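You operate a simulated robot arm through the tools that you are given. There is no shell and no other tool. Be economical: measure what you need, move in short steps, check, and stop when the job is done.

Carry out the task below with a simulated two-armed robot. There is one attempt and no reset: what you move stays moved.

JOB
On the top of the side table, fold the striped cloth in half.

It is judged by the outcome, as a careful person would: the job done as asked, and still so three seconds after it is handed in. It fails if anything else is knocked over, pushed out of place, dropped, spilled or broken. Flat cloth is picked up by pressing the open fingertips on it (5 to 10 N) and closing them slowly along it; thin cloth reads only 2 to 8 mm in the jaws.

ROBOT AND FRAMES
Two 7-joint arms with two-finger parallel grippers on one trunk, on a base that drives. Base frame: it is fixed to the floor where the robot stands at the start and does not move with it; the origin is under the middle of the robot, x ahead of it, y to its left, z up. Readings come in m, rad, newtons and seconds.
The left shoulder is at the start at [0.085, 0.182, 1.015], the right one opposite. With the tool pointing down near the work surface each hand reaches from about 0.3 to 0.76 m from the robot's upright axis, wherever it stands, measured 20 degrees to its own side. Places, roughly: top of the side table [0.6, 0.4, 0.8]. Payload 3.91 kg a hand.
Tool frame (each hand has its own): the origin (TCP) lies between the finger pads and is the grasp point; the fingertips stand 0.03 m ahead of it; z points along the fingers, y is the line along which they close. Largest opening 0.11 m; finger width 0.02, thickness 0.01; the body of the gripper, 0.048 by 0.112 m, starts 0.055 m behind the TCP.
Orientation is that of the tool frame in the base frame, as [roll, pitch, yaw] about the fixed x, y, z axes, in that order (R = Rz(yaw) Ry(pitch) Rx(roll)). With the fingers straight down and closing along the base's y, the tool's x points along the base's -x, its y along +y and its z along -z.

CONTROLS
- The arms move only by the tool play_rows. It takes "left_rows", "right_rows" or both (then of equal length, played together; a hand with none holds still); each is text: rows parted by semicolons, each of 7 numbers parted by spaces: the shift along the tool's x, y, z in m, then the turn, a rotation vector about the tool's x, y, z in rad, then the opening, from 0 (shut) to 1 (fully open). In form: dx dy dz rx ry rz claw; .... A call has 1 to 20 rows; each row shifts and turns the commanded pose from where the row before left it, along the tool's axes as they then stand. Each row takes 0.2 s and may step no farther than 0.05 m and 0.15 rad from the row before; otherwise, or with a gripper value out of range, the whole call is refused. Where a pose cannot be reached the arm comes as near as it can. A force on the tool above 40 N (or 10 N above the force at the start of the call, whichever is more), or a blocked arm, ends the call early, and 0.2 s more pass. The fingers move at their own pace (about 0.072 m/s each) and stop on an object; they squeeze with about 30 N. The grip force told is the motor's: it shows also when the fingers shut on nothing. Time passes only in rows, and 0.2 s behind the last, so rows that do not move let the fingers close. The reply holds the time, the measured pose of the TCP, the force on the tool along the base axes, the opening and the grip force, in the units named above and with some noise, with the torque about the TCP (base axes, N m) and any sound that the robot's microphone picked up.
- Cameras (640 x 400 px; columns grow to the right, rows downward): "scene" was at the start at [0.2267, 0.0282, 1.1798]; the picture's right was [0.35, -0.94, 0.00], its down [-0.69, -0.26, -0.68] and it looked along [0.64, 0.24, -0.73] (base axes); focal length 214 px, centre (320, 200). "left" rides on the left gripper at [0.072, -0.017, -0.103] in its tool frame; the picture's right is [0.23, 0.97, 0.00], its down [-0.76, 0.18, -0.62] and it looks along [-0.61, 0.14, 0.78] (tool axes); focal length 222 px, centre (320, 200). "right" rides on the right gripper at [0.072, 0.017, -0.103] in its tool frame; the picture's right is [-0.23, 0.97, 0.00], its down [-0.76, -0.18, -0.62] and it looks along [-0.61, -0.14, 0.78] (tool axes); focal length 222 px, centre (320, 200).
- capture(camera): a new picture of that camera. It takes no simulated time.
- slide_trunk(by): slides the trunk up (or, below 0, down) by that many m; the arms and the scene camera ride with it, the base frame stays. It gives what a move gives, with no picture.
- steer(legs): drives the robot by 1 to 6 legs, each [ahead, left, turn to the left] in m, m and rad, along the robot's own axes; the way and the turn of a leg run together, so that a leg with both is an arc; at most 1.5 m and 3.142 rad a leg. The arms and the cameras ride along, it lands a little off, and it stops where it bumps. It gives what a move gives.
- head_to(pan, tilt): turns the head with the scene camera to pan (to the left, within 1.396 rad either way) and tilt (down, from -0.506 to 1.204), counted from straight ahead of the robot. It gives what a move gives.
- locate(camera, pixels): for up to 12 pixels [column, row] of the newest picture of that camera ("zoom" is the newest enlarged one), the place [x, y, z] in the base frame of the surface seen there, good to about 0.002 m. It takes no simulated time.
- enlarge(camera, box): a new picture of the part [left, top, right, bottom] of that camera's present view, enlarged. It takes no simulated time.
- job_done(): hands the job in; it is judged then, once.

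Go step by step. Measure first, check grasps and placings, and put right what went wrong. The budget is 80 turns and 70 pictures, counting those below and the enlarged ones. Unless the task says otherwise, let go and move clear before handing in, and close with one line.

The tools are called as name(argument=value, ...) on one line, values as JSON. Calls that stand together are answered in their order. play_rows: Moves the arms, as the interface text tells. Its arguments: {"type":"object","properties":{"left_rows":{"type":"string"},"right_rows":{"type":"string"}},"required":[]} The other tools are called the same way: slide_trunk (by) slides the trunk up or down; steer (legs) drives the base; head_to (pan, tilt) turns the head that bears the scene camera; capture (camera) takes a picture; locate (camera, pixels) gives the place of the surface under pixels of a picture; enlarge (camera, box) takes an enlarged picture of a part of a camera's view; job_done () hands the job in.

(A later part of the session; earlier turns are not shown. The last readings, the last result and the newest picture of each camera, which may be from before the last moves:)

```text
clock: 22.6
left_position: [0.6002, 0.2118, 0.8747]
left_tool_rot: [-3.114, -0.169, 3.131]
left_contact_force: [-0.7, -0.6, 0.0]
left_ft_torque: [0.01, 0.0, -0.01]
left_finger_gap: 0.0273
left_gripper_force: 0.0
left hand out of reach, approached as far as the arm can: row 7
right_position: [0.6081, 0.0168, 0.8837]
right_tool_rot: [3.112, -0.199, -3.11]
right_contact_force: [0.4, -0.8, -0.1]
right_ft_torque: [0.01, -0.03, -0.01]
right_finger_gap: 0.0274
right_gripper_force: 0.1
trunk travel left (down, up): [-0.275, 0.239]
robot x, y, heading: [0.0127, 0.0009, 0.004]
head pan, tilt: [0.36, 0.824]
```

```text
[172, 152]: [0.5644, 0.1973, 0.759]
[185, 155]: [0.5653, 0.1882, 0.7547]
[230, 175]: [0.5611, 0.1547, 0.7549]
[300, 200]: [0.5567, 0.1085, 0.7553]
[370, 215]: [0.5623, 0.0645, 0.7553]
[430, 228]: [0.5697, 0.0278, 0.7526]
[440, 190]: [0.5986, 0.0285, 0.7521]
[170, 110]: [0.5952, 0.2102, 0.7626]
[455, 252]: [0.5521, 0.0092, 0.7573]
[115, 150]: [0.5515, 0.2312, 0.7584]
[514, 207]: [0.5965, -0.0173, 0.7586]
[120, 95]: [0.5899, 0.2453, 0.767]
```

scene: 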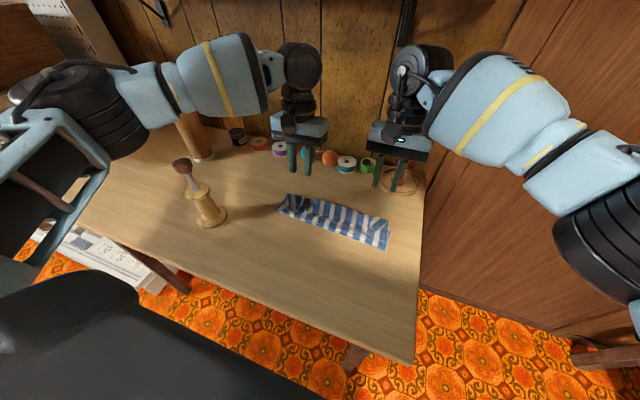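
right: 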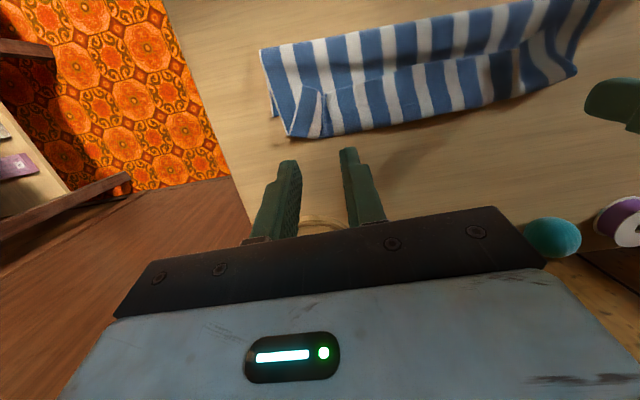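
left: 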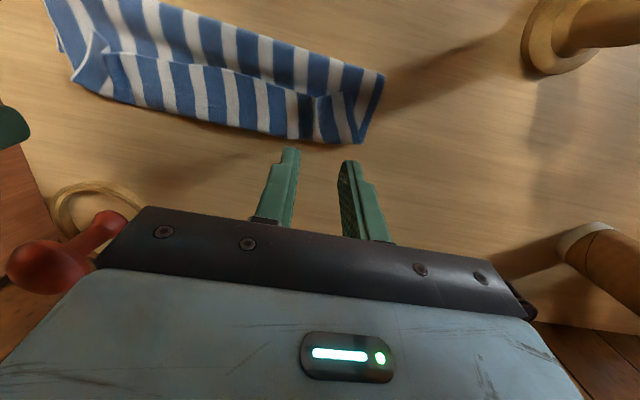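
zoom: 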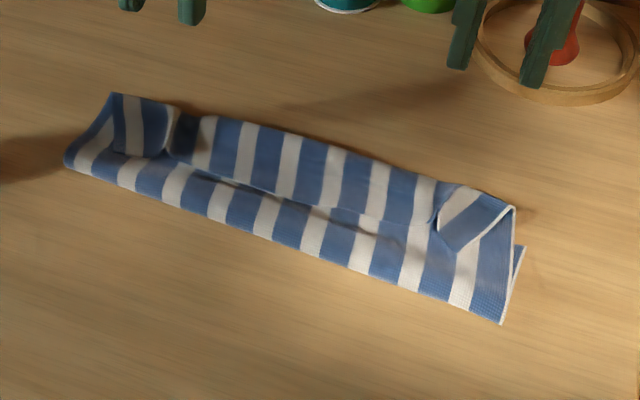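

I'll drive back 5 cm, then take a position over the turned-back edge (y≈0.18 and 0.035, x≈0.575) with the hands levelled and tilted forward again.

steer(legs=[[-0.05, 0, 0]])

play_rows(left_rows="0 0 0 -0.027 0 0 0.4; 0 0 0 0 -0.12 0 0.4; 0 0 0 0 -0.12 0 0.4; 0 0 0 0 -0.12 0 0.4; 0 0 0 0 -0.11 0 0.4; 0.00265 -0.016 0.0374 0 0 0 0.4; 0.00265 -0.016 0.0374 0 0 0 0.4; 0 0 0 0 0 0 0.4", right_rows="0 0 0 0.03 0 0.03 0.4; 0 0 0 0 -0.125 0 0.4; 0 0 0 0 -0.125 0 0.4; 0 0 0 0 -0.125 0 0.4; 0 0 0 0 -0.125 0 0.4; 0.0078 0.009 0.0405 0 0 0 0.4; 0.0078 0.009 0.0405 0 0 0 0.4; 0 0 0 0 0 0 0.4")

capture(camera="left")

capture(camera="right")

```text
clock: 23.5
left_position: [0.5492, 0.2117, 0.875]
left_tool_rot: [-3.113, -0.168, 3.13]
left_contact_force: [0.5, 0.5, -0.4]
left_ft_torque: [-0.01, -0.01, -0.01]
left_finger_gap: 0.0276
left_gripper_force: 0.1
right_position: [0.5584, 0.0179, 0.8828]
right_tool_rot: [3.112, -0.198, -3.106]
right_contact_force: [0.0, 0.3, 0.0]
right_ft_torque: [0.02, -0.04, 0.01]
right_finger_gap: 0.0275
right_gripper_force: 0.1
trunk travel left (down, up): [-0.275, 0.239]
robot x, y, heading: [-0.0357, 0.0001, 0.001]
head pan, tilt: [0.36, 0.824]
```

```text
clock: 25.3
left_position: [0.5676, 0.1842, 0.8001]
left_tool_rot: [-3.139, 0.303, 3.131]
left_contact_force: [0.6, -0.6, 0.6]
left_ft_torque: [0.0, -0.02, 0.01]
left_finger_gap: 0.0442
left_gripper_force: 0.0
left hand out of reach, approached as far as the arm can: row 1
right_position: [0.5669, 0.0362, 0.8003]
right_tool_rot: [-3.138, 0.3, -3.135]
right_contact_force: [0.4, 0.8, 0.2]
right_ft_torque: [0.0, 0.03, -0.02]
right_finger_gap: 0.0439
right_gripper_force: 0.0
trunk travel left (down, up): [-0.275, 0.239]
robot x, y, heading: [-0.0397, 0.0016, 0.001]
head pan, tilt: [0.36, 0.824]
```

```text
37 pictures are left
```

left: 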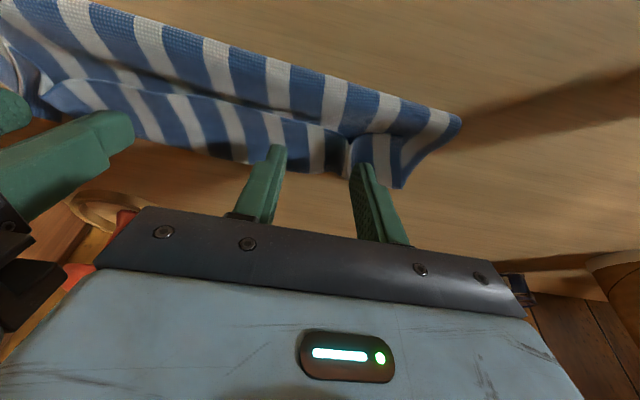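

```text
36 pictures are left
```

right: 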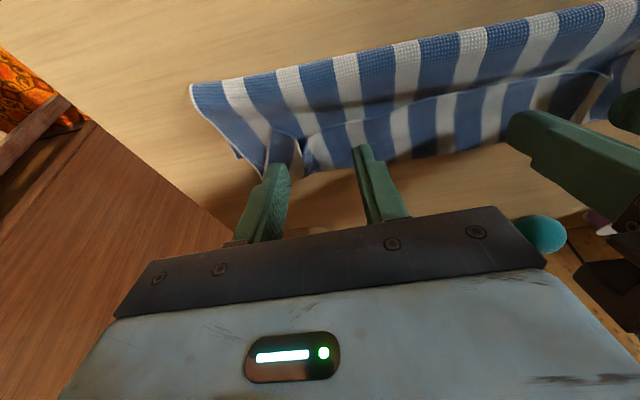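

The fingertips are above the strip on both sides. I'll press down gently.

play_rows(left_rows="0.0037 0 0.0119 0 0 0 0.4; 0.0009 0 0.0028 0 0 0 0.4; 0 0 0 0 0 0 0.4", right_rows="0.0037 0 0.0119 0 0 0 0.4; 0.0009 0 0.0028 0 0 0 0.4; 0 0 0 0 0 0 0.4")

```text
clock: 26.1
left_position: [0.5663, 0.1841, 0.7858]
left_tool_rot: [-3.14, 0.301, 3.134]
left_contact_force: [-0.2, 0.0, 0.8]
left_ft_torque: [-0.04, -0.03, 0.02]
left_finger_gap: 0.044
left_gripper_force: 0.1
right_position: [0.5681, 0.0357, 0.7858]
right_tool_rot: [-3.134, 0.299, -3.135]
right_contact_force: [-0.5, 0.0, 0.4]
right_ft_torque: [0.0, 0.0, -0.01]
right_finger_gap: 0.0441
right_gripper_force: 0.1
trunk travel left (down, up): [-0.275, 0.239]
robot x, y, heading: [-0.0351, 0.0021, 0.003]
head pan, tilt: [0.36, 0.824]
```

play_rows(left_rows="0.0005 0 0.0017 0 0 0 0.4; 0.0003 0 0.001 0 0 0 0.4; 0 0 0 0 0 0 0.4", right_rows="0.0005 0 0.0017 0 0 0 0.4; 0.0003 0 0.001 0 0 0 0.4; 0 0 0 0 0 0 0.4")

```text
clock: 26.9
left_position: [0.567, 0.1838, 0.7835]
left_tool_rot: [-3.141, 0.304, 3.133]
left_contact_force: [2.7, 0.7, 8.0]
left_ft_torque: [0.06, -0.07, -0.01]
left_finger_gap: 0.044
left_gripper_force: 0.1
right_position: [0.5682, 0.0351, 0.7842]
right_tool_rot: [-3.136, 0.303, -3.134]
right_contact_force: [0.0, 0.9, 9.7]
right_ft_torque: [0.11, -0.03, -0.04]
right_finger_gap: 0.0443
right_gripper_force: 0.2
trunk travel left (down, up): [-0.275, 0.239]
robot x, y, heading: [-0.0356, -0.0002, 0.003]
head pan, tilt: [0.36, 0.824]
```

The press is 8 N on the left and 9.7 N on the right. I'll close slowly, then lift 3 cm.

play_rows(left_rows="0 0 0 0 0 0 0.36; 0 0 0 0 0 0 0.32; 0 0 0 0 0 0 0.28; 0 0 0 0 0 0 0.24; 0 0 0 0 0 0 0.2; 0 0 0 0 0 0 0.16; 0 0 0 0 0 0 0.12; 0 0 0 0 0 0 0.08; 0 0 0 0 0 0 0.04; 0 0 0 0 0 0 0; 0 0 0 0 0 0 0; -0.003 0 -0.0095 0 0 0 0; -0.003 0 -0.0095 0 0 0 0; -0.003 0 -0.0095 0 0 0 0; 0 0 0 0 0 0 0", right_rows="0 0 0 0 0 0 0.36; 0 0 0 0 0 0 0.32; 0 0 0 0 0 0 0.28; 0 0 0 0 0 0 0.24; 0 0 0 0 0 0 0.2; 0 0 0 0 0 0 0.16; 0 0 0 0 0 0 0.12; 0 0 0 0 0 0 0.08; 0 0 0 0 0 0 0.04; 0 0 0 0 0 0 0; 0 0 0 0 0 0 0; -0.003 0 -0.0095 0 0 0 0; -0.003 0 -0.0095 0 0 0 0; -0.003 0 -0.0095 0 0 0 0; 0 0 0 0 0 0 0")

capture(camera="left")

capture(camera="right")

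```text
clock: 30.1
left_position: [0.5666, 0.1841, 0.8125]
left_tool_rot: [-3.136, 0.303, 3.131]
left_contact_force: [-0.5, -23.1, 0.2]
left_ft_torque: [-0.7, 0.01, -0.05]
left_finger_gap: 0.0055
left_gripper_force: 29.4
right_position: [0.5666, 0.0352, 0.8131]
right_tool_rot: [-3.139, 0.3, -3.134]
right_contact_force: [0.0, 22.5, 0.3]
right_ft_torque: [0.74, -0.01, -0.04]
right_finger_gap: 0.0045
right_gripper_force: 30.2
trunk travel left (down, up): [-0.275, 0.239]
robot x, y, heading: [-0.037, 0.0, 0.0]
head pan, tilt: [0.36, 0.824]
```

```text
35 pictures are left
```

left: 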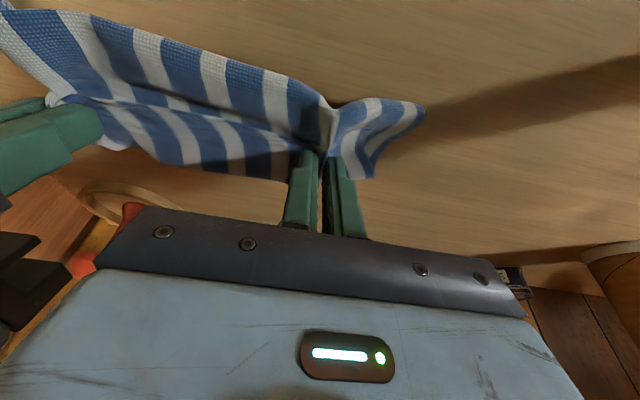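

```text
34 pictures are left
```

right: 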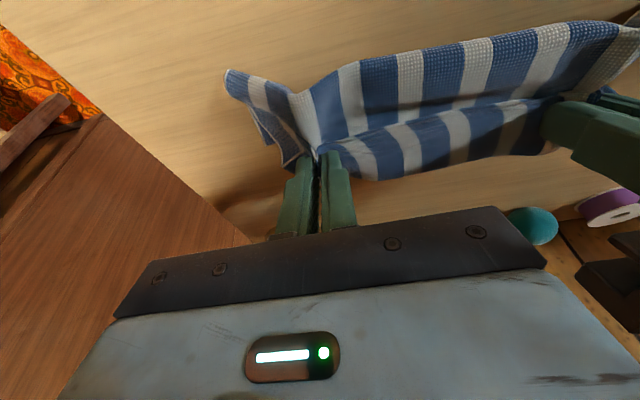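

The gap reads 5 mm and the side force is 23 N, so I've caught all the layers at once. I'll set it back down and let go, then look again.

play_rows(left_rows="0.003 0 0.0095 0 0 0 0; 0.003 0 0.0095 0 0 0 0; 0.002 0 0.006 0 0 0 0; 0 0 0 0 0 0 0.1; 0 0 0 0 0 0 0.25; 0 0 0 0 0 0 0.4; 0 0 0 0 0 0 0.4; -0.003 0 -0.0095 0 0 0 0.4; -0.01 0 -0.03 0 0 0 0.4; -0.01 0 -0.03 0 0 0 0.4; 0 0 0 0 0 0 0.4", right_rows="0.003 0 0.0095 0 0 0 0; 0.003 0 0.0095 0 0 0 0; 0.002 0 0.006 0 0 0 0; 0 0 0 0 0 0 0.1; 0 0 0 0 0 0 0.25; 0 0 0 0 0 0 0.4; 0 0 0 0 0 0 0.4; -0.003 0 -0.0095 0 0 0 0.4; -0.01 0 -0.03 0 0 0 0.4; -0.01 0 -0.03 0 0 0 0.4; 0 0 0 0 0 0 0.4")

enlarge(camera="scene", box=[260, 140, 440, 260])

enlarge(camera="right", box=[160, 20, 640, 200])

```text
clock: 32.5
left_position: [0.5675, 0.1849, 0.8595]
left_tool_rot: [-3.141, 0.3, 3.131]
left_contact_force: [-0.5, -0.5, 0.5]
left_ft_torque: [-0.01, 0.01, 0.0]
left_finger_gap: 0.0441
left_gripper_force: 0.1
right_position: [0.5701, 0.036, 0.86]
right_tool_rot: [-3.134, 0.296, -3.135]
right_contact_force: [0.6, 0.7, -0.7]
right_ft_torque: [0.03, 0.0, -0.02]
right_finger_gap: 0.0438
right_gripper_force: 0.1
trunk travel left (down, up): [-0.275, 0.239]
robot x, y, heading: [-0.0343, 0.0014, 0.003]
head pan, tilt: [0.36, 0.824]
```

```text
3.33 times, centred on (350, 200) of scene
```

zoom: 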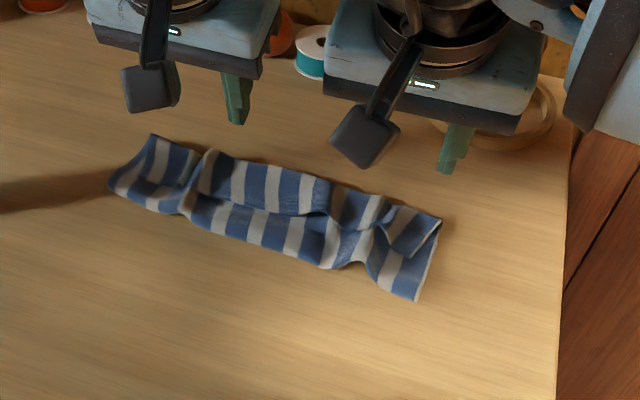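

```text
1.33 times, centred on (400, 110) of right
```

zoom: 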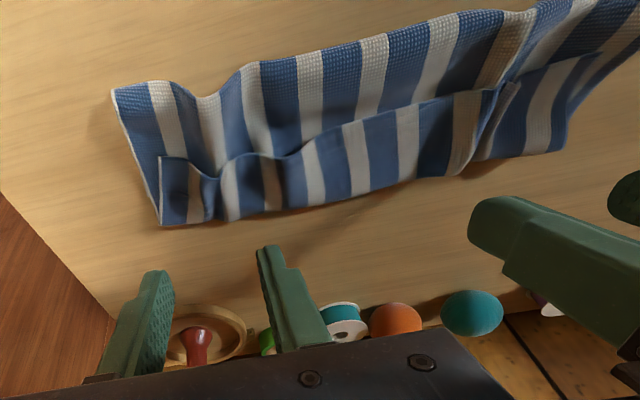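

The cloth lies as before, with small waves. Next I'll close the fingers, rest the tips lightly on the strip only, and drag it towards the robot so the turned-back layer rolls open.

play_rows(left_rows="-0.009 0.003 0.003 0 0 0 0; 0.0053 0 0.0172 0 0 0 0; 0.0053 0 0.0172 0 0 0 0; 0.0053 0 0.0172 0 0 0 0; 0.0053 0 0.0172 0 0 0 0; 0 0 0 0 0 0 0", right_rows="-0.006 0.014 0.002 0 0 0 0; 0.0053 0 0.0172 0 0 0 0; 0.0053 0 0.0172 0 0 0 0; 0.0053 0 0.0172 0 0 0 0; 0.0053 0 0.0172 0 0 0 0; 0 0 0 0 0 0 0")

```text
clock: 33.9
left_position: [0.5769, 0.1874, 0.7866]
left_tool_rot: [-3.141, 0.301, 3.13]
left_contact_force: [0.6, 0.0, -0.5]
left_ft_torque: [0.0, -0.02, 0.0]
left_finger_gap: 0.0
left_gripper_force: 30.0
right_position: [0.5765, 0.048, 0.7873]
right_tool_rot: [-3.132, 0.299, -3.136]
right_contact_force: [-1.0, 0.0, -0.9]
right_ft_torque: [0.01, 0.0, 0.04]
right_finger_gap: 0.0001
right_gripper_force: 30.0
trunk travel left (down, up): [-0.275, 0.239]
robot x, y, heading: [-0.0379, -0.0011, 0.001]
head pan, tilt: [0.36, 0.824]
```

play_rows(left_rows="0.0006 0 0.0019 0 0 0 0; 0 0 0 0 0 0 0", right_rows="0.0008 0 0.0024 0 0 0 0; 0 0 0 0 0 0 0")

```text
clock: 34.5
left_position: [0.578, 0.188, 0.7854]
left_tool_rot: [-3.139, 0.3, 3.131]
left_contact_force: [0.0, -0.2, 0.6]
left_ft_torque: [0.0, 0.0, -0.01]
left_finger_gap: 0.0
left_gripper_force: 30.1
right_position: [0.5753, 0.0505, 0.7855]
right_tool_rot: [-3.136, 0.299, -3.134]
right_contact_force: [0.8, 0.0, 1.0]
right_ft_torque: [-0.01, 0.01, -0.05]
right_finger_gap: 0.0
right_gripper_force: 30.5
trunk travel left (down, up): [-0.275, 0.239]
robot x, y, heading: [-0.0332, -0.0004, -0.001]
head pan, tilt: [0.36, 0.824]
```

Contact has nearly begun. I'll go down 1 mm more and drag 3 cm towards the robot.

play_rows(left_rows="0.0004 0 0.0013 0 0 0 0; 0 0 0 0 0 0 0; 0.0048 0 -0.0015 0 0 0 0; 0.0048 0 -0.0015 0 0 0 0; 0.0048 0 -0.0015 0 0 0 0; 0.0048 0 -0.0015 0 0 0 0; 0.0048 0 -0.0015 0 0 0 0; 0.0048 0 -0.0015 0 0 0 0; 0 0 0 0 0 0 0", right_rows="0.0004 0 0.0013 0 0 0 0; 0 0 0 0 0 0 0; 0.0048 0 -0.0015 0 0 0 0; 0.0048 0 -0.0015 0 0 0 0; 0.0048 0 -0.0015 0 0 0 0; 0.0048 0 -0.0015 0 0 0 0; 0.0048 0 -0.0015 0 0 0 0; 0.0048 0 -0.0015 0 0 0 0; 0 0 0 0 0 0 0")

capture(camera="right")

capture(camera="left")

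```text
clock: 36.5
left_position: [0.5465, 0.1891, 0.7858]
left_tool_rot: [-3.139, 0.301, 3.131]
left_contact_force: [2.9, 0.4, 9.5]
left_ft_torque: [0.0, -0.08, 0.0]
left_finger_gap: 0.0001
left_gripper_force: 30.4
right_position: [0.5451, 0.0489, 0.7846]
right_tool_rot: [-3.137, 0.3, -3.136]
right_contact_force: [2.1, 0.3, 7.7]
right_ft_torque: [0.01, -0.06, -0.02]
right_finger_gap: 0.0
right_gripper_force: 30.0
trunk travel left (down, up): [-0.275, 0.239]
robot x, y, heading: [-0.0344, -0.0014, 0.002]
head pan, tilt: [0.36, 0.824]
```

```text
31 pictures are left
```

right: 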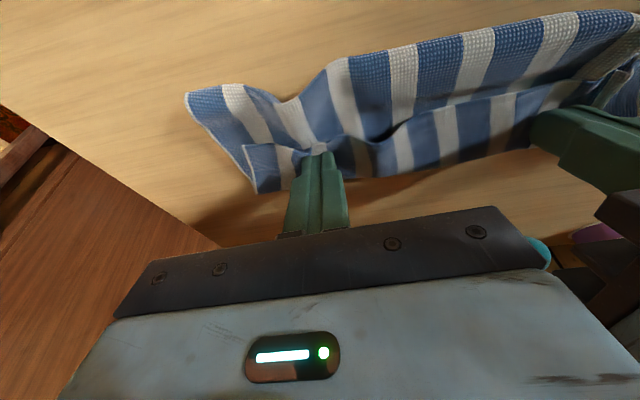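

```text
30 pictures are left
```

left: 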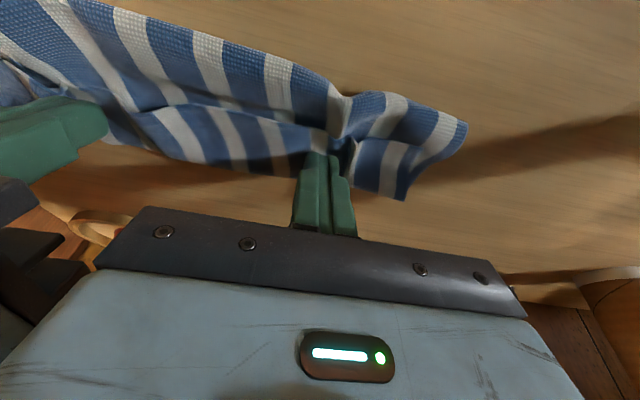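

The whole pile slid together, so dragging doesn't separate the layers. A better plan is to pinch across the far crease with the jaws turned 90°. That lets me open the cloth again and later lift it by its midline, so both halves hang evenly. I'll lift, level and turn the hands.

play_rows(left_rows="-0.009 0 -0.0287 0 0 0 0.3; -0.009 0 -0.0287 0 0 0 0.3; -0.009 0 -0.0287 0 0.15 0 0.3; 0 0.01 0 0 0.15 0 0.3; 0 0 0 0 0 0.145 0.3; 0 0 0 0 0 0.145 0.3; 0 0 0 0 0 0.145 0.3; 0 0 0 0 0 0.145 0.3; 0 0 0 0 0 0.145 0.3; 0 0 0 0 0 0.145 0.3; 0 0 0 0 0 0.145 0.3; 0 0 0 0 0 0.145 0.3; 0 0 0 0 0 0.145 0.3; 0 0 0 0 0 0.145 0.3; 0 0 0 0 0 0.121 0.3; 0 0 0 0 0 0 0.3", right_rows="-0.009 0 -0.0287 0 0 0 0.3; -0.009 0 -0.0287 0 0 0 0.3; -0.009 0 -0.0287 0 0.15 0 0.3; 0 -0.03 0 0 0.15 0 0.3; 0 0 0 0 0 -0.145 0.3; 0 0 0 0 0 -0.145 0.3; 0 0 0 0 0 -0.145 0.3; 0 0 0 0 0 -0.145 0.3; 0 0 0 0 0 -0.145 0.3; 0 0 0 0 0 -0.145 0.3; 0 0 0 0 0 -0.145 0.3; 0 0 0 0 0 -0.145 0.3; 0 0 0 0 0 -0.145 0.3; 0 0 0 0 0 -0.145 0.3; 0 0 0 0 0 -0.121 0.3; 0 0 0 0 0 0 0.3")

capture(camera="scene")

capture(camera="right")

```text
clock: 39.9
left_position: [0.5474, 0.1975, 0.8744]
left_tool_rot: [3.141, 0.003, 1.558]
left_contact_force: [-0.4, -0.9, -0.2]
left_ft_torque: [0.0, -0.04, -0.01]
left_finger_gap: 0.0329
left_gripper_force: 0.0
right_position: [0.5458, 0.0203, 0.8754]
right_tool_rot: [-3.138, -0.005, -2.17]
right_contact_force: [0.0, 0.5, 0.6]
right_ft_torque: [-0.01, -0.01, 0.0]
right_finger_gap: 0.0329
right_gripper_force: 0.0
right hand out of reach, approached as far as the arm can: row 12, 13, 14, 15
trunk travel left (down, up): [-0.275, 0.239]
robot x, y, heading: [-0.0378, 0.0034, -0.002]
head pan, tilt: [0.36, 0.824]
```

```text
29 pictures are left
```

scene: 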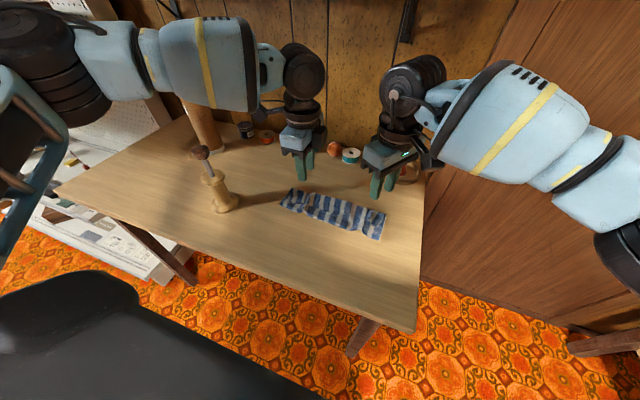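

```text
28 pictures are left
```

right: 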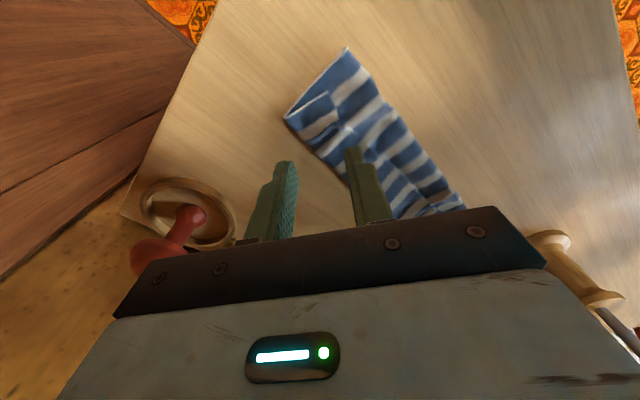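

The left hand turned to 90°, but the right stopped at about 55°. I'll turn the right hand the other way round to reach the same jaw line.

play_rows(right_rows="0 0 0 0 0 0.145 0.3; 0 0 0 0 0 0.145 0.3; 0 0 0 0 0 0.145 0.3; 0 0 0 0 0 0.145 0.3; 0 0 0 0 0 0.145 0.3; 0 0 0 0 0 0.145 0.3; 0 0 0 0 0 0.145 0.3; 0 0 0 0 0 0.145 0.3; 0 0 0 0 0 0.145 0.3; 0 0 0 0 0 0.145 0.3; 0 0 0 0 0 0.145 0.3; 0 0 0 0 0 0.145 0.3; 0 0 0 0 0 0.145 0.3; 0 0 0 0 0 0.145 0.3; 0 0 0 0 0 0.145 0.3; 0 0 0 0 0 0.145 0.3; 0 0 0 0 0 0.145 0.3; 0 0 0 0 0 0.08 0.3; 0 0 0 0 0 0 0.3")

capture(camera="right")

enlarge(camera="scene", box=[260, 140, 420, 260])

```text
clock: 43.9
left_position: [0.5492, 0.1972, 0.8743]
left_tool_rot: [-3.141, 0.002, 1.559]
left_contact_force: [0.2, -0.3, 0.0]
left_ft_torque: [0.02, -0.01, -0.01]
left_finger_gap: 0.0328
left_gripper_force: 0.0
right_position: [0.5463, 0.0188, 0.8724]
right_tool_rot: [-3.139, 0.006, 1.568]
right_contact_force: [-0.3, 0.3, -0.9]
right_ft_torque: [0.0, 0.02, 0.02]
right_finger_gap: 0.033
right_gripper_force: 0.0
trunk travel left (down, up): [-0.275, 0.239]
robot x, y, heading: [-0.0364, -0.0008, 0.005]
head pan, tilt: [0.36, 0.824]
```

```text
27 pictures are left
```

right: 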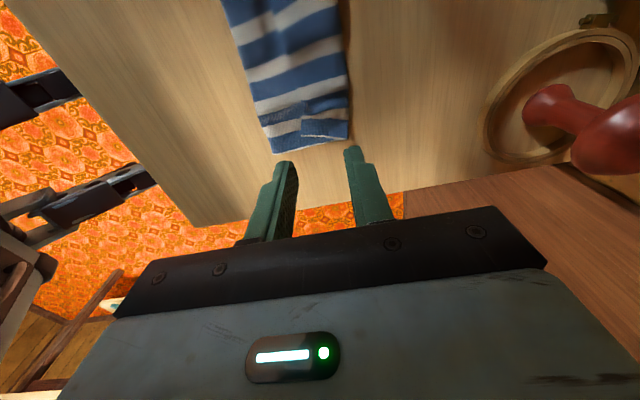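

```text
3.33 times, centred on (340, 200) of scene
```

zoom: 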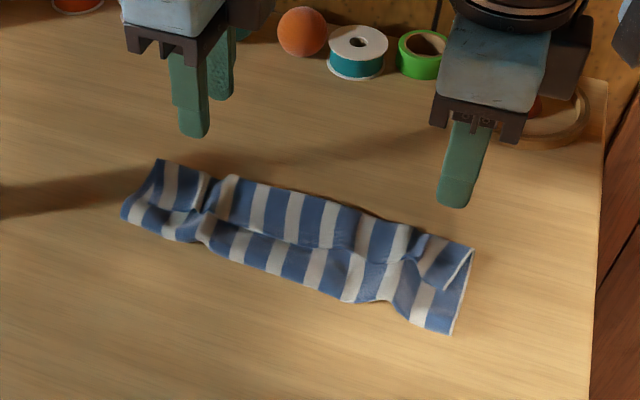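

Both hands now close along x. I'll measure the crease line and the near fold line of the pile.

locate(camera="zoom", pixels=[[230, 178], [280, 188], [330, 200], [370, 215], [405, 228], [440, 240], [470, 248], [165, 162], [220, 240], [345, 298], [430, 325], [130, 215]])

locate(camera="right", pixels=[[345, 60], [346, 100], [347, 130], [340, 20], [273, 150], [305, 110], [230, 20], [255, 100]])

```text
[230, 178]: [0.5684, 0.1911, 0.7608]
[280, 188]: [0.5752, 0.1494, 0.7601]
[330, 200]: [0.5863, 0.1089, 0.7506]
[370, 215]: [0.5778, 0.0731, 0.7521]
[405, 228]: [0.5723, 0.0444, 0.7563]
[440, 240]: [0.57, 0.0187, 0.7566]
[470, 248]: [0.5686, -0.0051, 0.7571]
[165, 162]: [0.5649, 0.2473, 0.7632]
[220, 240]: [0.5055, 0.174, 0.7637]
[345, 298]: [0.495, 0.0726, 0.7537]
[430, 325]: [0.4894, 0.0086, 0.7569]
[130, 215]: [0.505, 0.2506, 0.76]
```

```text
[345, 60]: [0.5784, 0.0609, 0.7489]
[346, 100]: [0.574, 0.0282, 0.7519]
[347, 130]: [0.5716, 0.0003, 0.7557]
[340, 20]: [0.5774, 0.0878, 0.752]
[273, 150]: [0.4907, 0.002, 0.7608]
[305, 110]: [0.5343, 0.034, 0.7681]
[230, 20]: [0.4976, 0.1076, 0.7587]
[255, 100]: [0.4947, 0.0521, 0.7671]
```

The crease lies at x≈0.572 and the pile spans 0.49–0.575. I'll straddle the crease with about a 22 mm opening, so the inner finger stays clear of the bottom layer's edge.

play_rows(left_rows="-0.011 0.0105 0.042 0 0 0 0.2; -0.011 0.0105 0.042 0 0 0 0.2; 0 0 0.006 0 0 0 0.2; 0 0 0 0 0 0 0.2", right_rows="0.003 0.0122 0.041 0 0 0 0.2; 0.003 0.0122 0.041 0 0 0 0.2; 0 0 0.006 0 0 0 0.2; 0 0 0 0 0 0 0.2")

capture(camera="right")

capture(camera="left")

```text
clock: 44.9
left_position: [0.5699, 0.2053, 0.7956]
left_tool_rot: [3.141, 0.0, 1.56]
left_contact_force: [0.4, -0.2, -0.1]
left_ft_torque: [-0.04, 0.01, -0.01]
left_finger_gap: 0.0221
left_gripper_force: 0.0
left hand out of reach, approached as far as the arm can: row 2
right_position: [0.5711, 0.0252, 0.7853]
right_tool_rot: [-3.139, 0.007, 1.569]
right_contact_force: [-0.2, -0.2, -0.1]
right_ft_torque: [0.02, 0.02, -0.01]
right_finger_gap: 0.0223
right_gripper_force: 0.0
trunk travel left (down, up): [-0.275, 0.239]
robot x, y, heading: [-0.0377, -0.002, -0.001]
head pan, tilt: [0.36, 0.824]
```

```text
25 pictures are left
```

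right: 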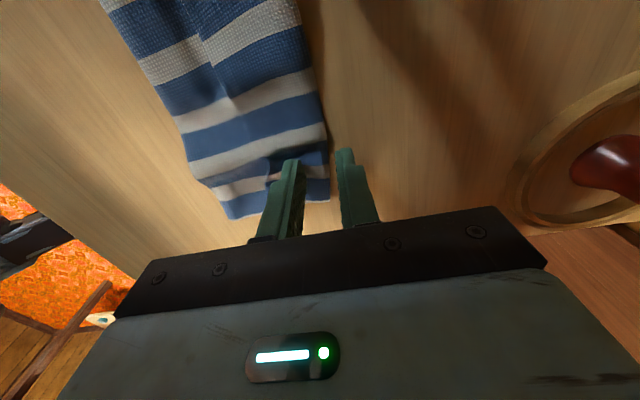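

```text
24 pictures are left
```

left: 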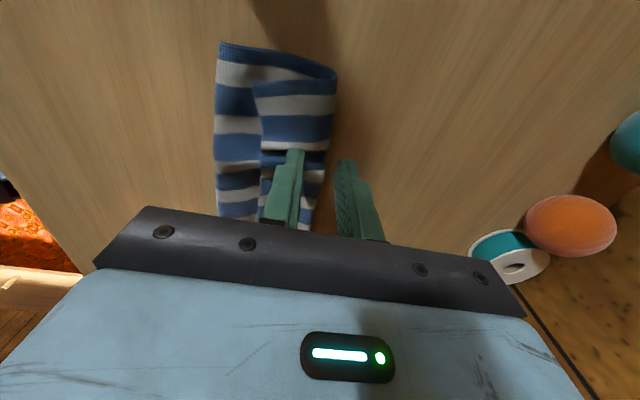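

Both jaws straddle the crease: inner finger on the strip, outer finger over bare wood. I'll press down.

play_rows(left_rows="0 0 0.008 0 0 0 0.2; 0 0 0.005 0 0 0 0.2; 0 0 0 0 0 0 0.2", right_rows="0 0 0.001 0 0 0 0.2; 0 0 0.002 0 0 0 0.2; 0 0 0 0 0 0 0.2")

```text
clock: 45.7
left_position: [0.5689, 0.2049, 0.783]
left_tool_rot: [3.141, 0.002, 1.56]
left_contact_force: [0.2, 1.0, 2.1]
left_ft_torque: [0.0, 0.04, 0.0]
left_finger_gap: 0.0218
left_gripper_force: 0.1
right_position: [0.5695, 0.0249, 0.7832]
right_tool_rot: [-3.141, 0.004, 1.567]
right_contact_force: [0.5, 0.4, 0.4]
right_ft_torque: [0.01, 0.01, 0.04]
right_finger_gap: 0.022
right_gripper_force: 0.1
trunk travel left (down, up): [-0.275, 0.239]
robot x, y, heading: [-0.0373, -0.0004, -0.002]
head pan, tilt: [0.36, 0.824]
```

play_rows(left_rows="0 0 0.001 0 0 0 0.2; 0 0 0 0 0 0 0.2; 0 0 0 0 0 0 0.15; 0 0 0 0 0 0 0.11; 0 0 0 0 0 0 0.07; 0 0 0 0 0 0 0.03; 0 0 0 0 0 0 0; 0 0 0 0 0 0 0; 0 0 -0.01 0 0 0 0; 0 0 -0.01 0 0 0 0; 0 0 -0.01 0 0 0 0; 0 0 0 0 0 0 0", right_rows="0 0 0.0015 0 0 0 0.2; 0 0 0 0 0 0 0.2; 0 0 0 0 0 0 0.15; 0 0 0 0 0 0 0.11; 0 0 0 0 0 0 0.07; 0 0 0 0 0 0 0.03; 0 0 0 0 0 0 0; 0 0 0 0 0 0 0; 0 0 -0.01 0 0 0 0; 0 0 -0.01 0 0 0 0; 0 0 -0.01 0 0 0 0; 0 0 0 0 0 0 0")

capture(camera="right")

enlarge(camera="scene", box=[260, 140, 420, 260])

```text
clock: 48.3
left_position: [0.5686, 0.2051, 0.8135]
left_tool_rot: [3.14, 0.003, 1.56]
left_contact_force: [0.2, 0.3, 0.2]
left_ft_torque: [-0.04, 0.0, 0.0]
left_finger_gap: 0.0024
left_gripper_force: 29.8
right_position: [0.5689, 0.0258, 0.8109]
right_tool_rot: [-3.139, 0.005, 1.57]
right_contact_force: [-0.7, 0.2, 0.5]
right_ft_torque: [0.01, -0.02, 0.02]
right_finger_gap: 0.0024
right_gripper_force: 30.2
trunk travel left (down, up): [-0.275, 0.239]
robot x, y, heading: [-0.0368, -0.002, 0.0]
head pan, tilt: [0.36, 0.824]
```

```text
23 pictures are left
```

right: 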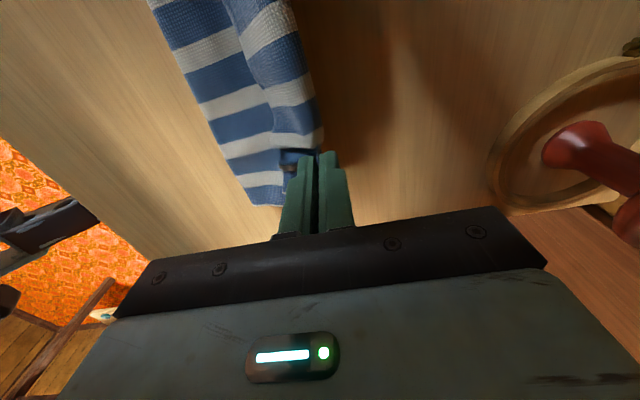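

```text
3.33 times, centred on (340, 200) of scene
```

zoom: 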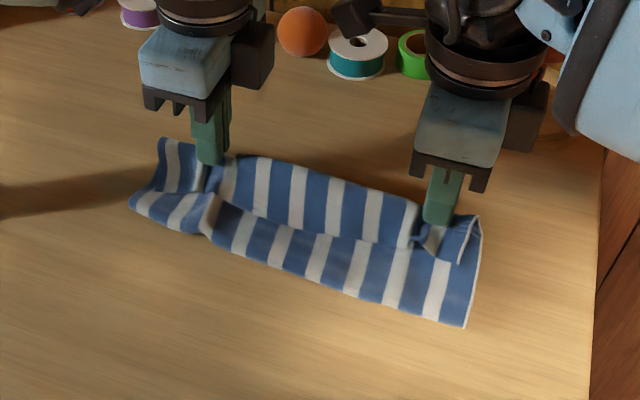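

Each jaw holds the doubled crease (2.4 mm). I'll lift the cloth straight up until it hangs free, so it can be laid out flat again.

play_rows(left_rows="0 0 -0.02 0 0 0 0; 0 0 -0.02 0 0 0 0; 0 0 -0.02 0 0 0 0; 0 0 -0.02 0 0 0 0; 0 0 -0.02 0 0 0 0; 0 0 -0.02 0 0 0 0; 0 0 -0.015 0 0 0 0; 0 0 0 0 0 0 0", right_rows="0 0 -0.02 0 0 0 0; 0 0 -0.02 0 0 0 0; 0 0 -0.02 0 0 0 0; 0 0 -0.02 0 0 0 0; 0 0 -0.02 0 0 0 0; 0 0 -0.02 0 0 0 0; 0 0 -0.0175 0 0 0 0; 0 0 0 0 0 0 0")

capture(camera="scene")

capture(camera="right")

```text
clock: 50.1
left_position: [0.5679, 0.2131, 0.947]
left_tool_rot: [3.141, 0.002, 1.558]
left_contact_force: [0.2, -5.6, 0.1]
left_ft_torque: [-0.15, -0.01, 0.0]
left_finger_gap: 0.0025
left_gripper_force: 30.0
left hand out of reach, approached as far as the arm can: row 6
right_position: [0.5711, 0.0264, 0.9497]
right_tool_rot: [-3.14, 0.005, 1.57]
right_contact_force: [0.1, 6.1, -0.1]
right_ft_torque: [0.21, 0.04, -0.03]
right_finger_gap: 0.0014
right_gripper_force: 30.3
trunk travel left (down, up): [-0.275, 0.239]
robot x, y, heading: [-0.0388, 0.0009, 0.002]
head pan, tilt: [0.36, 0.824]
```

```text
21 pictures are left
```

scene: 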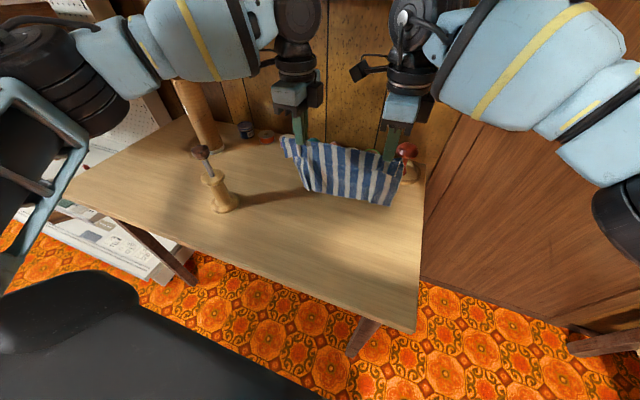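

```text
20 pictures are left
```

right: 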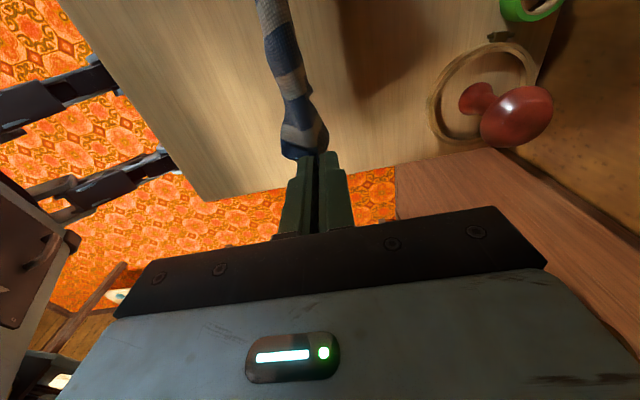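

enlarge(camera="scene", box=[260, 100, 440, 230])

```text
3.08 times, centred on (350, 165) of scene
```

zoom: 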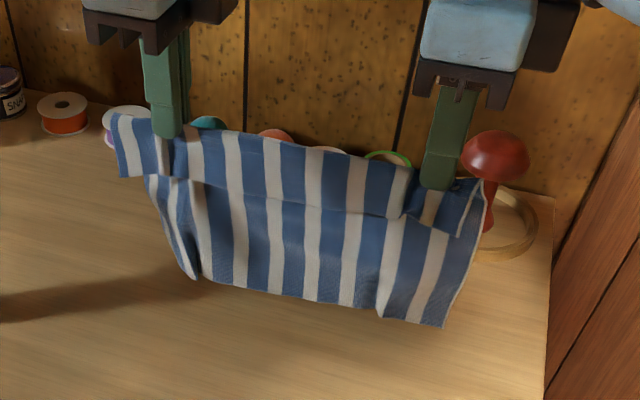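

The cloth hangs nicely, with the 4.5 cm strip over the near side at the top. I'll measure where its lower edge is.

locate(camera="zoom", pixels=[[195, 275], [260, 288], [340, 300], [442, 325], [230, 185], [300, 200], [400, 215], [250, 140], [350, 155], [300, 270], [300, 230]])

```text
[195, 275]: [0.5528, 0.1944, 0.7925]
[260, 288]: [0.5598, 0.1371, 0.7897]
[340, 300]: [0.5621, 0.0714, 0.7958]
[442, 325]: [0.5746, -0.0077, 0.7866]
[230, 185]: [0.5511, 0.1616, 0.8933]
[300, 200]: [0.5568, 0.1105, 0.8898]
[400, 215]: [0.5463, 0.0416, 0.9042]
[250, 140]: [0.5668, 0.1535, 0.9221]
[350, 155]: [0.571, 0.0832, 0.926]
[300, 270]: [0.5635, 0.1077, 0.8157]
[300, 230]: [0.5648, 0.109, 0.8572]
```

The cloth has opened fully, with its far edge hanging at z≈0.79. I'll lower it until that edge touches the table, then lay it back toward the robot, stopping while the strip still hangs.

play_rows(left_rows="-0.006 0 0.02 0 0 0 0; 0 0 0.02 0 0 0 0; 0 -0.0125 0.005 0 0 0 0; 0 -0.0125 0.005 0 0 0 0; 0 -0.0125 0.0075 0 0 0 0; 0 -0.0125 0.0075 0 0 0 0; 0 -0.0125 0.0075 0 0 0 0; 0 -0.0125 0.0075 0 0 0 0; 0 -0.01 0.01 0 0 0 0; 0 -0.01 0.01 0 0 0 0; 0 -0.008 0.008 0 0 0 0; 0 -0.007 0.007 0 0 0 0; 0 0 0 0 0 0 0", right_rows="0 0 0.02 0 0 0 0; 0 0 0.0225 0 0 0 0; 0 -0.0125 0.005 0 0 0 0; 0 -0.0125 0.005 0 0 0 0; 0 -0.0125 0.0075 0 0 0 0; 0 -0.0125 0.0075 0 0 0 0; 0 -0.0125 0.0075 0 0 0 0; 0 -0.0125 0.0075 0 0 0 0; 0 -0.01 0.01 0 0 0 0; 0 -0.01 0.01 0 0 0 0; 0 -0.008 0.008 0 0 0 0; 0 -0.007 0.007 0 0 0 0; 0 0 0 0 0 0 0")

enlarge(camera="scene", box=[240, 140, 440, 280])

```text
clock: 52.9
left_position: [0.4567, 0.2101, 0.8314]
left_tool_rot: [-3.14, 0.003, 1.56]
left_contact_force: [-0.8, -3.0, -0.8]
left_ft_torque: [-0.11, 0.02, 0.01]
left_finger_gap: 0.0023
left_gripper_force: 30.3
left hand out of reach, approached as far as the arm can: row 1
right_position: [0.4602, 0.0258, 0.831]
right_tool_rot: [-3.14, 0.006, 1.567]
right_contact_force: [0.0, 2.8, 0.3]
right_ft_torque: [0.09, 0.02, 0.0]
right_finger_gap: 0.0021
right_gripper_force: 30.0
trunk travel left (down, up): [-0.275, 0.239]
robot x, y, heading: [-0.0347, -0.0011, -0.006]
head pan, tilt: [0.36, 0.824]
```

```text
2.86 times, centred on (340, 210) of scene
```

zoom: 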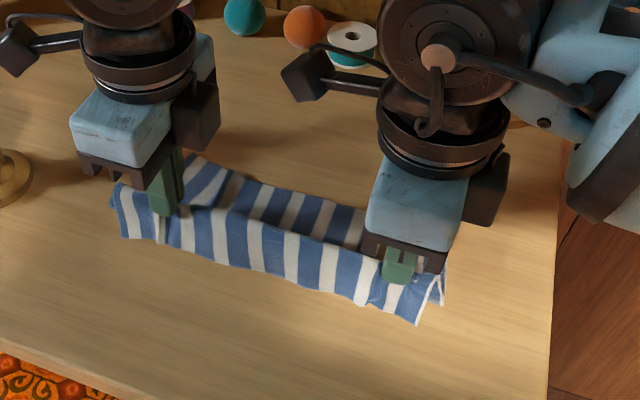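

The long part lies out to the far side and the strip hangs on the near side, just as wanted. I'll lower with a slight forward motion so the strip falls toward the robot, release, and lift away.

play_rows(left_rows="0 0 0.01 0 0 0 0; 0 0 0.008 0 0 0 0; 0 0.006 0.008 0 0 0 0; 0 0.008 0.008 0 0 0 0; 0 0.006 0.008 0 0 0 0; 0 0 0.002 0 0 0 0.1; 0 0 0 0 0 0 0.25; 0 0 0 0 0 0 0.4; 0 0 -0.01 0 0 0 0.4; 0 0 -0.03 0 0 0 0.4; 0 0 -0.03 0 0 0 0.4; 0 0 -0.03 0 0 0 0.4; 0 0 0 0 0 0 0.4", right_rows="0 0 0.01 0 0 0 0; 0 0 0.008 0 0 0 0; 0 0.006 0.008 0 0 0 0; 0 0.008 0.008 0 0 0 0; 0 0.006 0.008 0 0 0 0; 0 0 0.002 0 0 0 0.1; 0 0 0 0 0 0 0.25; 0 0 0 0 0 0 0.4; 0 0 -0.01 0 0 0 0.4; 0 0 -0.03 0 0 0 0.4; 0 0 -0.03 0 0 0 0.4; 0 0 -0.03 0 0 0 0.4; 0 0 0 0 0 0 0.4")

enlarge(camera="scene", box=[240, 140, 440, 280])

capture(camera="right")

```text
clock: 55.7
left_position: [0.4783, 0.2096, 0.8875]
left_tool_rot: [3.141, 0.002, 1.561]
left_contact_force: [0.3, -0.2, 0.3]
left_ft_torque: [0.01, 0.01, 0.0]
left_finger_gap: 0.0442
left_gripper_force: 0.1
right_position: [0.4812, 0.0263, 0.888]
right_tool_rot: [-3.139, 0.005, 1.569]
right_contact_force: [0.2, -0.1, 0.2]
right_ft_torque: [0.0, 0.03, -0.01]
right_finger_gap: 0.0441
right_gripper_force: 0.1
trunk travel left (down, up): [-0.275, 0.239]
robot x, y, heading: [-0.037, -0.0002, 0.002]
head pan, tilt: [0.36, 0.824]
```

```text
2.86 times, centred on (340, 210) of scene
```

zoom: 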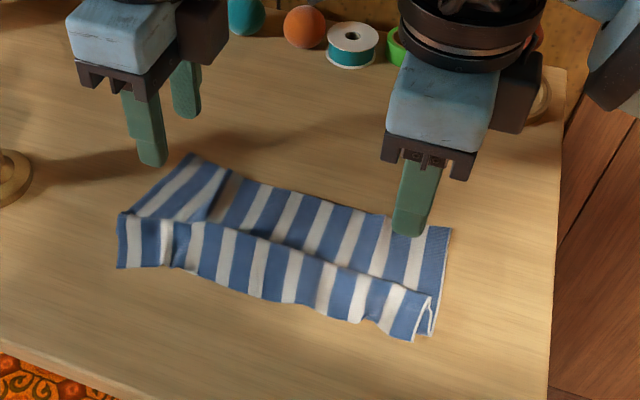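

```text
16 pictures are left
```

right: 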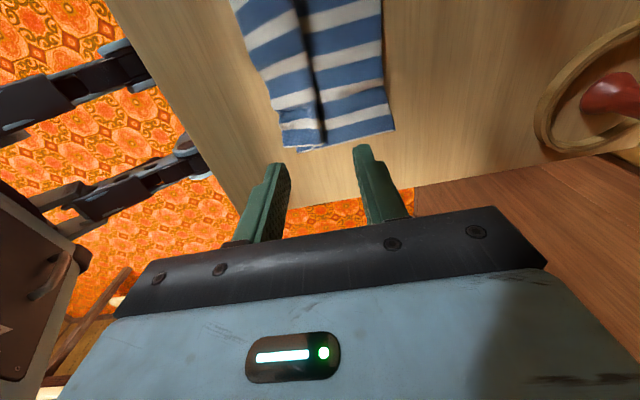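

The cloth is open again, with only a soft ridge left in it. I'll measure its edges and the ridge, to find the midline for the pinch.

locate(camera="zoom", pixels=[[118, 266], [193, 156], [450, 230], [412, 340], [170, 266], [240, 290], [320, 315], [300, 195], [240, 180], [370, 212], [300, 250], [175, 225]])

locate(camera="right", pixels=[[281, 140], [394, 128], [325, 145], [300, 60], [315, 60], [382, 10], [300, 148], [245, 40]])

```text
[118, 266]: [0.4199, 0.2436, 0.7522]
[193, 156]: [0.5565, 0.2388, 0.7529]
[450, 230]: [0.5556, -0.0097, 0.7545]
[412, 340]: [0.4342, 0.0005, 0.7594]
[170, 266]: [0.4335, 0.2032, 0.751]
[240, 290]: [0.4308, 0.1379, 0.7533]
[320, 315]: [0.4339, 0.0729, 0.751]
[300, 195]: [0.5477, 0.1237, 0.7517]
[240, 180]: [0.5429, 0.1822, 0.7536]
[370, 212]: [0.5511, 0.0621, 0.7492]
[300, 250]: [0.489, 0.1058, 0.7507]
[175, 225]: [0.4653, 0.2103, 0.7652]
```

```text
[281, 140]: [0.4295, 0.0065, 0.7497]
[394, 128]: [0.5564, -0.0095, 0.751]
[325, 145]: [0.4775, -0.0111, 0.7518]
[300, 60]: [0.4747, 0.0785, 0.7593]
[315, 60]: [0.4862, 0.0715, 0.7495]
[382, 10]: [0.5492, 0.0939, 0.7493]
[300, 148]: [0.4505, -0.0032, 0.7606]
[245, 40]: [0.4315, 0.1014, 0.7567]
```

The ridge is actually a Z-pleat: the strip lies over about 4 cm of hidden cloth, because I laid it too slack. I'll pinch the standing crease again (x≈0.475, z≈0.76) without pressing hard, and lay it out taut this time.

play_rows(left_rows="0 -0.005 0.03 0 0 0 0.3; 0 0 0.04 0 0 0 0.3; 0 0 0.03 0 0 0 0.3; 0 0 0.004 0 0 0 0.3; 0 0 0 0 0 0 0.24; 0 0 0 0 0 0 0.18; 0 0 0 0 0 0 0.12; 0 0 0 0 0 0 0.06; 0 0 0 0 0 0 0; 0 0 0 0 0 0 0; 0 0 0 0 0 0 0; 0 0 -0.015 0 0 0 0; 0 0 -0.02 0 0 0 0; 0 0 -0.02 0 0 0 0; 0 0 0 0 0 0 0", right_rows="0 -0.004 0.03 0 0 0 0.3; 0 0 0.04 0 0 0 0.3; 0 0 0.03 0 0 0 0.3; 0 0 0.0045 0 0 0 0.3; 0 0 0 0 0 0 0.24; 0 0 0 0 0 0 0.18; 0 0 0 0 0 0 0.12; 0 0 0 0 0 0 0.06; 0 0 0 0 0 0 0; 0 0 0 0 0 0 0; 0 0 0 0 0 0 0; 0 0 -0.015 0 0 0 0; 0 0 -0.02 0 0 0 0; 0 0 -0.02 0 0 0 0; 0 0 0 0 0 0 0")

enlarge(camera="scene", box=[240, 140, 440, 280])

```text
clock: 58.9
left_position: [0.4721, 0.2093, 0.8401]
left_tool_rot: [-3.141, 0.002, 1.561]
left_contact_force: [0.4, -1.2, 0.4]
left_ft_torque: [-0.02, 0.02, 0.0]
left_finger_gap: 0.0028
left_gripper_force: 30.0
right_position: [0.4759, 0.0245, 0.8385]
right_tool_rot: [-3.14, 0.003, 1.568]
right_contact_force: [-0.8, 0.4, 0.6]
right_ft_torque: [0.01, -0.02, 0.01]
right_finger_gap: 0.0022
right_gripper_force: 30.4
trunk travel left (down, up): [-0.275, 0.239]
robot x, y, heading: [-0.0339, -0.0016, 0.003]
head pan, tilt: [0.36, 0.824]
```

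```text
2.86 times, centred on (340, 210) of scene
```

zoom: 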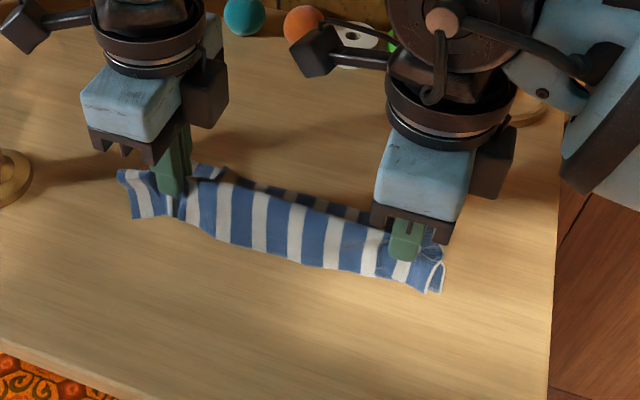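

The crease is held in both jaws (2.8 and 2.2 mm). I'll pull toward the robot until the long part is taut, then lower with only a small forward motion and let go.

play_rows(left_rows="0 -0.012 0 0 0 0 0; 0 -0.012 0 0 0 0 0; 0 -0.012 0.002 0 0 0 0; 0 -0.012 0.002 0 0 0 0; 0 -0.012 0.002 0 0 0 0; 0 -0.005 0 0 0 0 0; 0 0.002 0.01 0 0 0 0; 0 0.003 0.01 0 0 0 0; 0 0.005 0.01 0 0 0 0; 0 0.005 0.01 0 0 0 0; 0 0.002 0.008 0 0 0 0; 0 0 0.001 0 0 0 0.1; 0 0 0 0 0 0 0.25; 0 0 0 0 0 0 0.4; 0 0 -0.01 0 0 0 0.4; 0 0 -0.03 0 0 0 0.4; 0 0 -0.04 0 0 0 0.4; 0 0 0 0 0 0 0.4", right_rows="0 -0.012 0 0 0 0 0; 0 -0.012 0 0 0 0 0; 0 -0.012 0.002 0 0 0 0; 0 -0.012 0.002 0 0 0 0; 0 -0.012 0.002 0 0 0 0; 0 -0.009 0 0 0 0 0; 0 0.002 0.01 0 0 0 0; 0 0.003 0.01 0 0 0 0; 0 0.005 0.01 0 0 0 0; 0 0.005 0.01 0 0 0 0; 0 0.002 0.0065 0 0 0 0; 0 0 0.001 0 0 0 0.1; 0 0 0 0 0 0 0.25; 0 0 0 0 0 0 0.4; 0 0 -0.01 0 0 0 0.4; 0 0 -0.03 0 0 0 0.4; 0 0 -0.04 0 0 0 0.4; 0 0 0 0 0 0 0.4")

enlarge(camera="scene", box=[240, 140, 440, 280])

```text
clock: 62.7
left_position: [0.4237, 0.2099, 0.8635]
left_tool_rot: [3.14, 0.002, 1.56]
left_contact_force: [0.4, 0.1, -0.2]
left_ft_torque: [0.01, -0.04, 0.0]
left_finger_gap: 0.044
left_gripper_force: 0.0
right_position: [0.4239, 0.0247, 0.8651]
right_tool_rot: [-3.14, 0.006, 1.566]
right_contact_force: [0.6, 0.3, 0.0]
right_ft_torque: [0.01, -0.01, -0.02]
right_finger_gap: 0.0439
right_gripper_force: 0.1
trunk travel left (down, up): [-0.275, 0.239]
robot x, y, heading: [-0.0374, -0.0006, 0.002]
head pan, tilt: [0.36, 0.824]
```

```text
2.86 times, centred on (340, 210) of scene
```

zoom: 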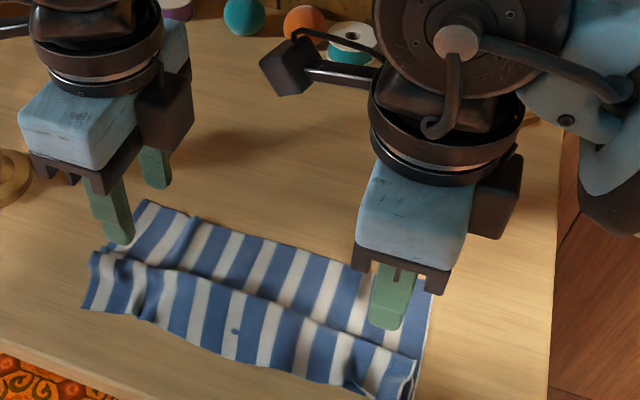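

The cloth is laid out much flatter now, with a softer ridge. I'll measure it again.

locate(camera="zoom", pixels=[[83, 308], [142, 201], [425, 300], [410, 395], [150, 318], [220, 350], [300, 378], [260, 238], [330, 258], [200, 272], [280, 310], [95, 255]])

```text
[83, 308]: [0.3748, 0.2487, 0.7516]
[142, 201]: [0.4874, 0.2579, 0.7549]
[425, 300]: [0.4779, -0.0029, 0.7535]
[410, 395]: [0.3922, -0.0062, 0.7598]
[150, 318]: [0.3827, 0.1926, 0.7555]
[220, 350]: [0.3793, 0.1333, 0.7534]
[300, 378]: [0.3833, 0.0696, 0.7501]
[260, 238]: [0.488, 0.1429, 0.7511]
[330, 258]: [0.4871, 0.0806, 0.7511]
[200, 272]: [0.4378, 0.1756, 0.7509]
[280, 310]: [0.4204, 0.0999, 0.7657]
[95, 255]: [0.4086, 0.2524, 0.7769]
```

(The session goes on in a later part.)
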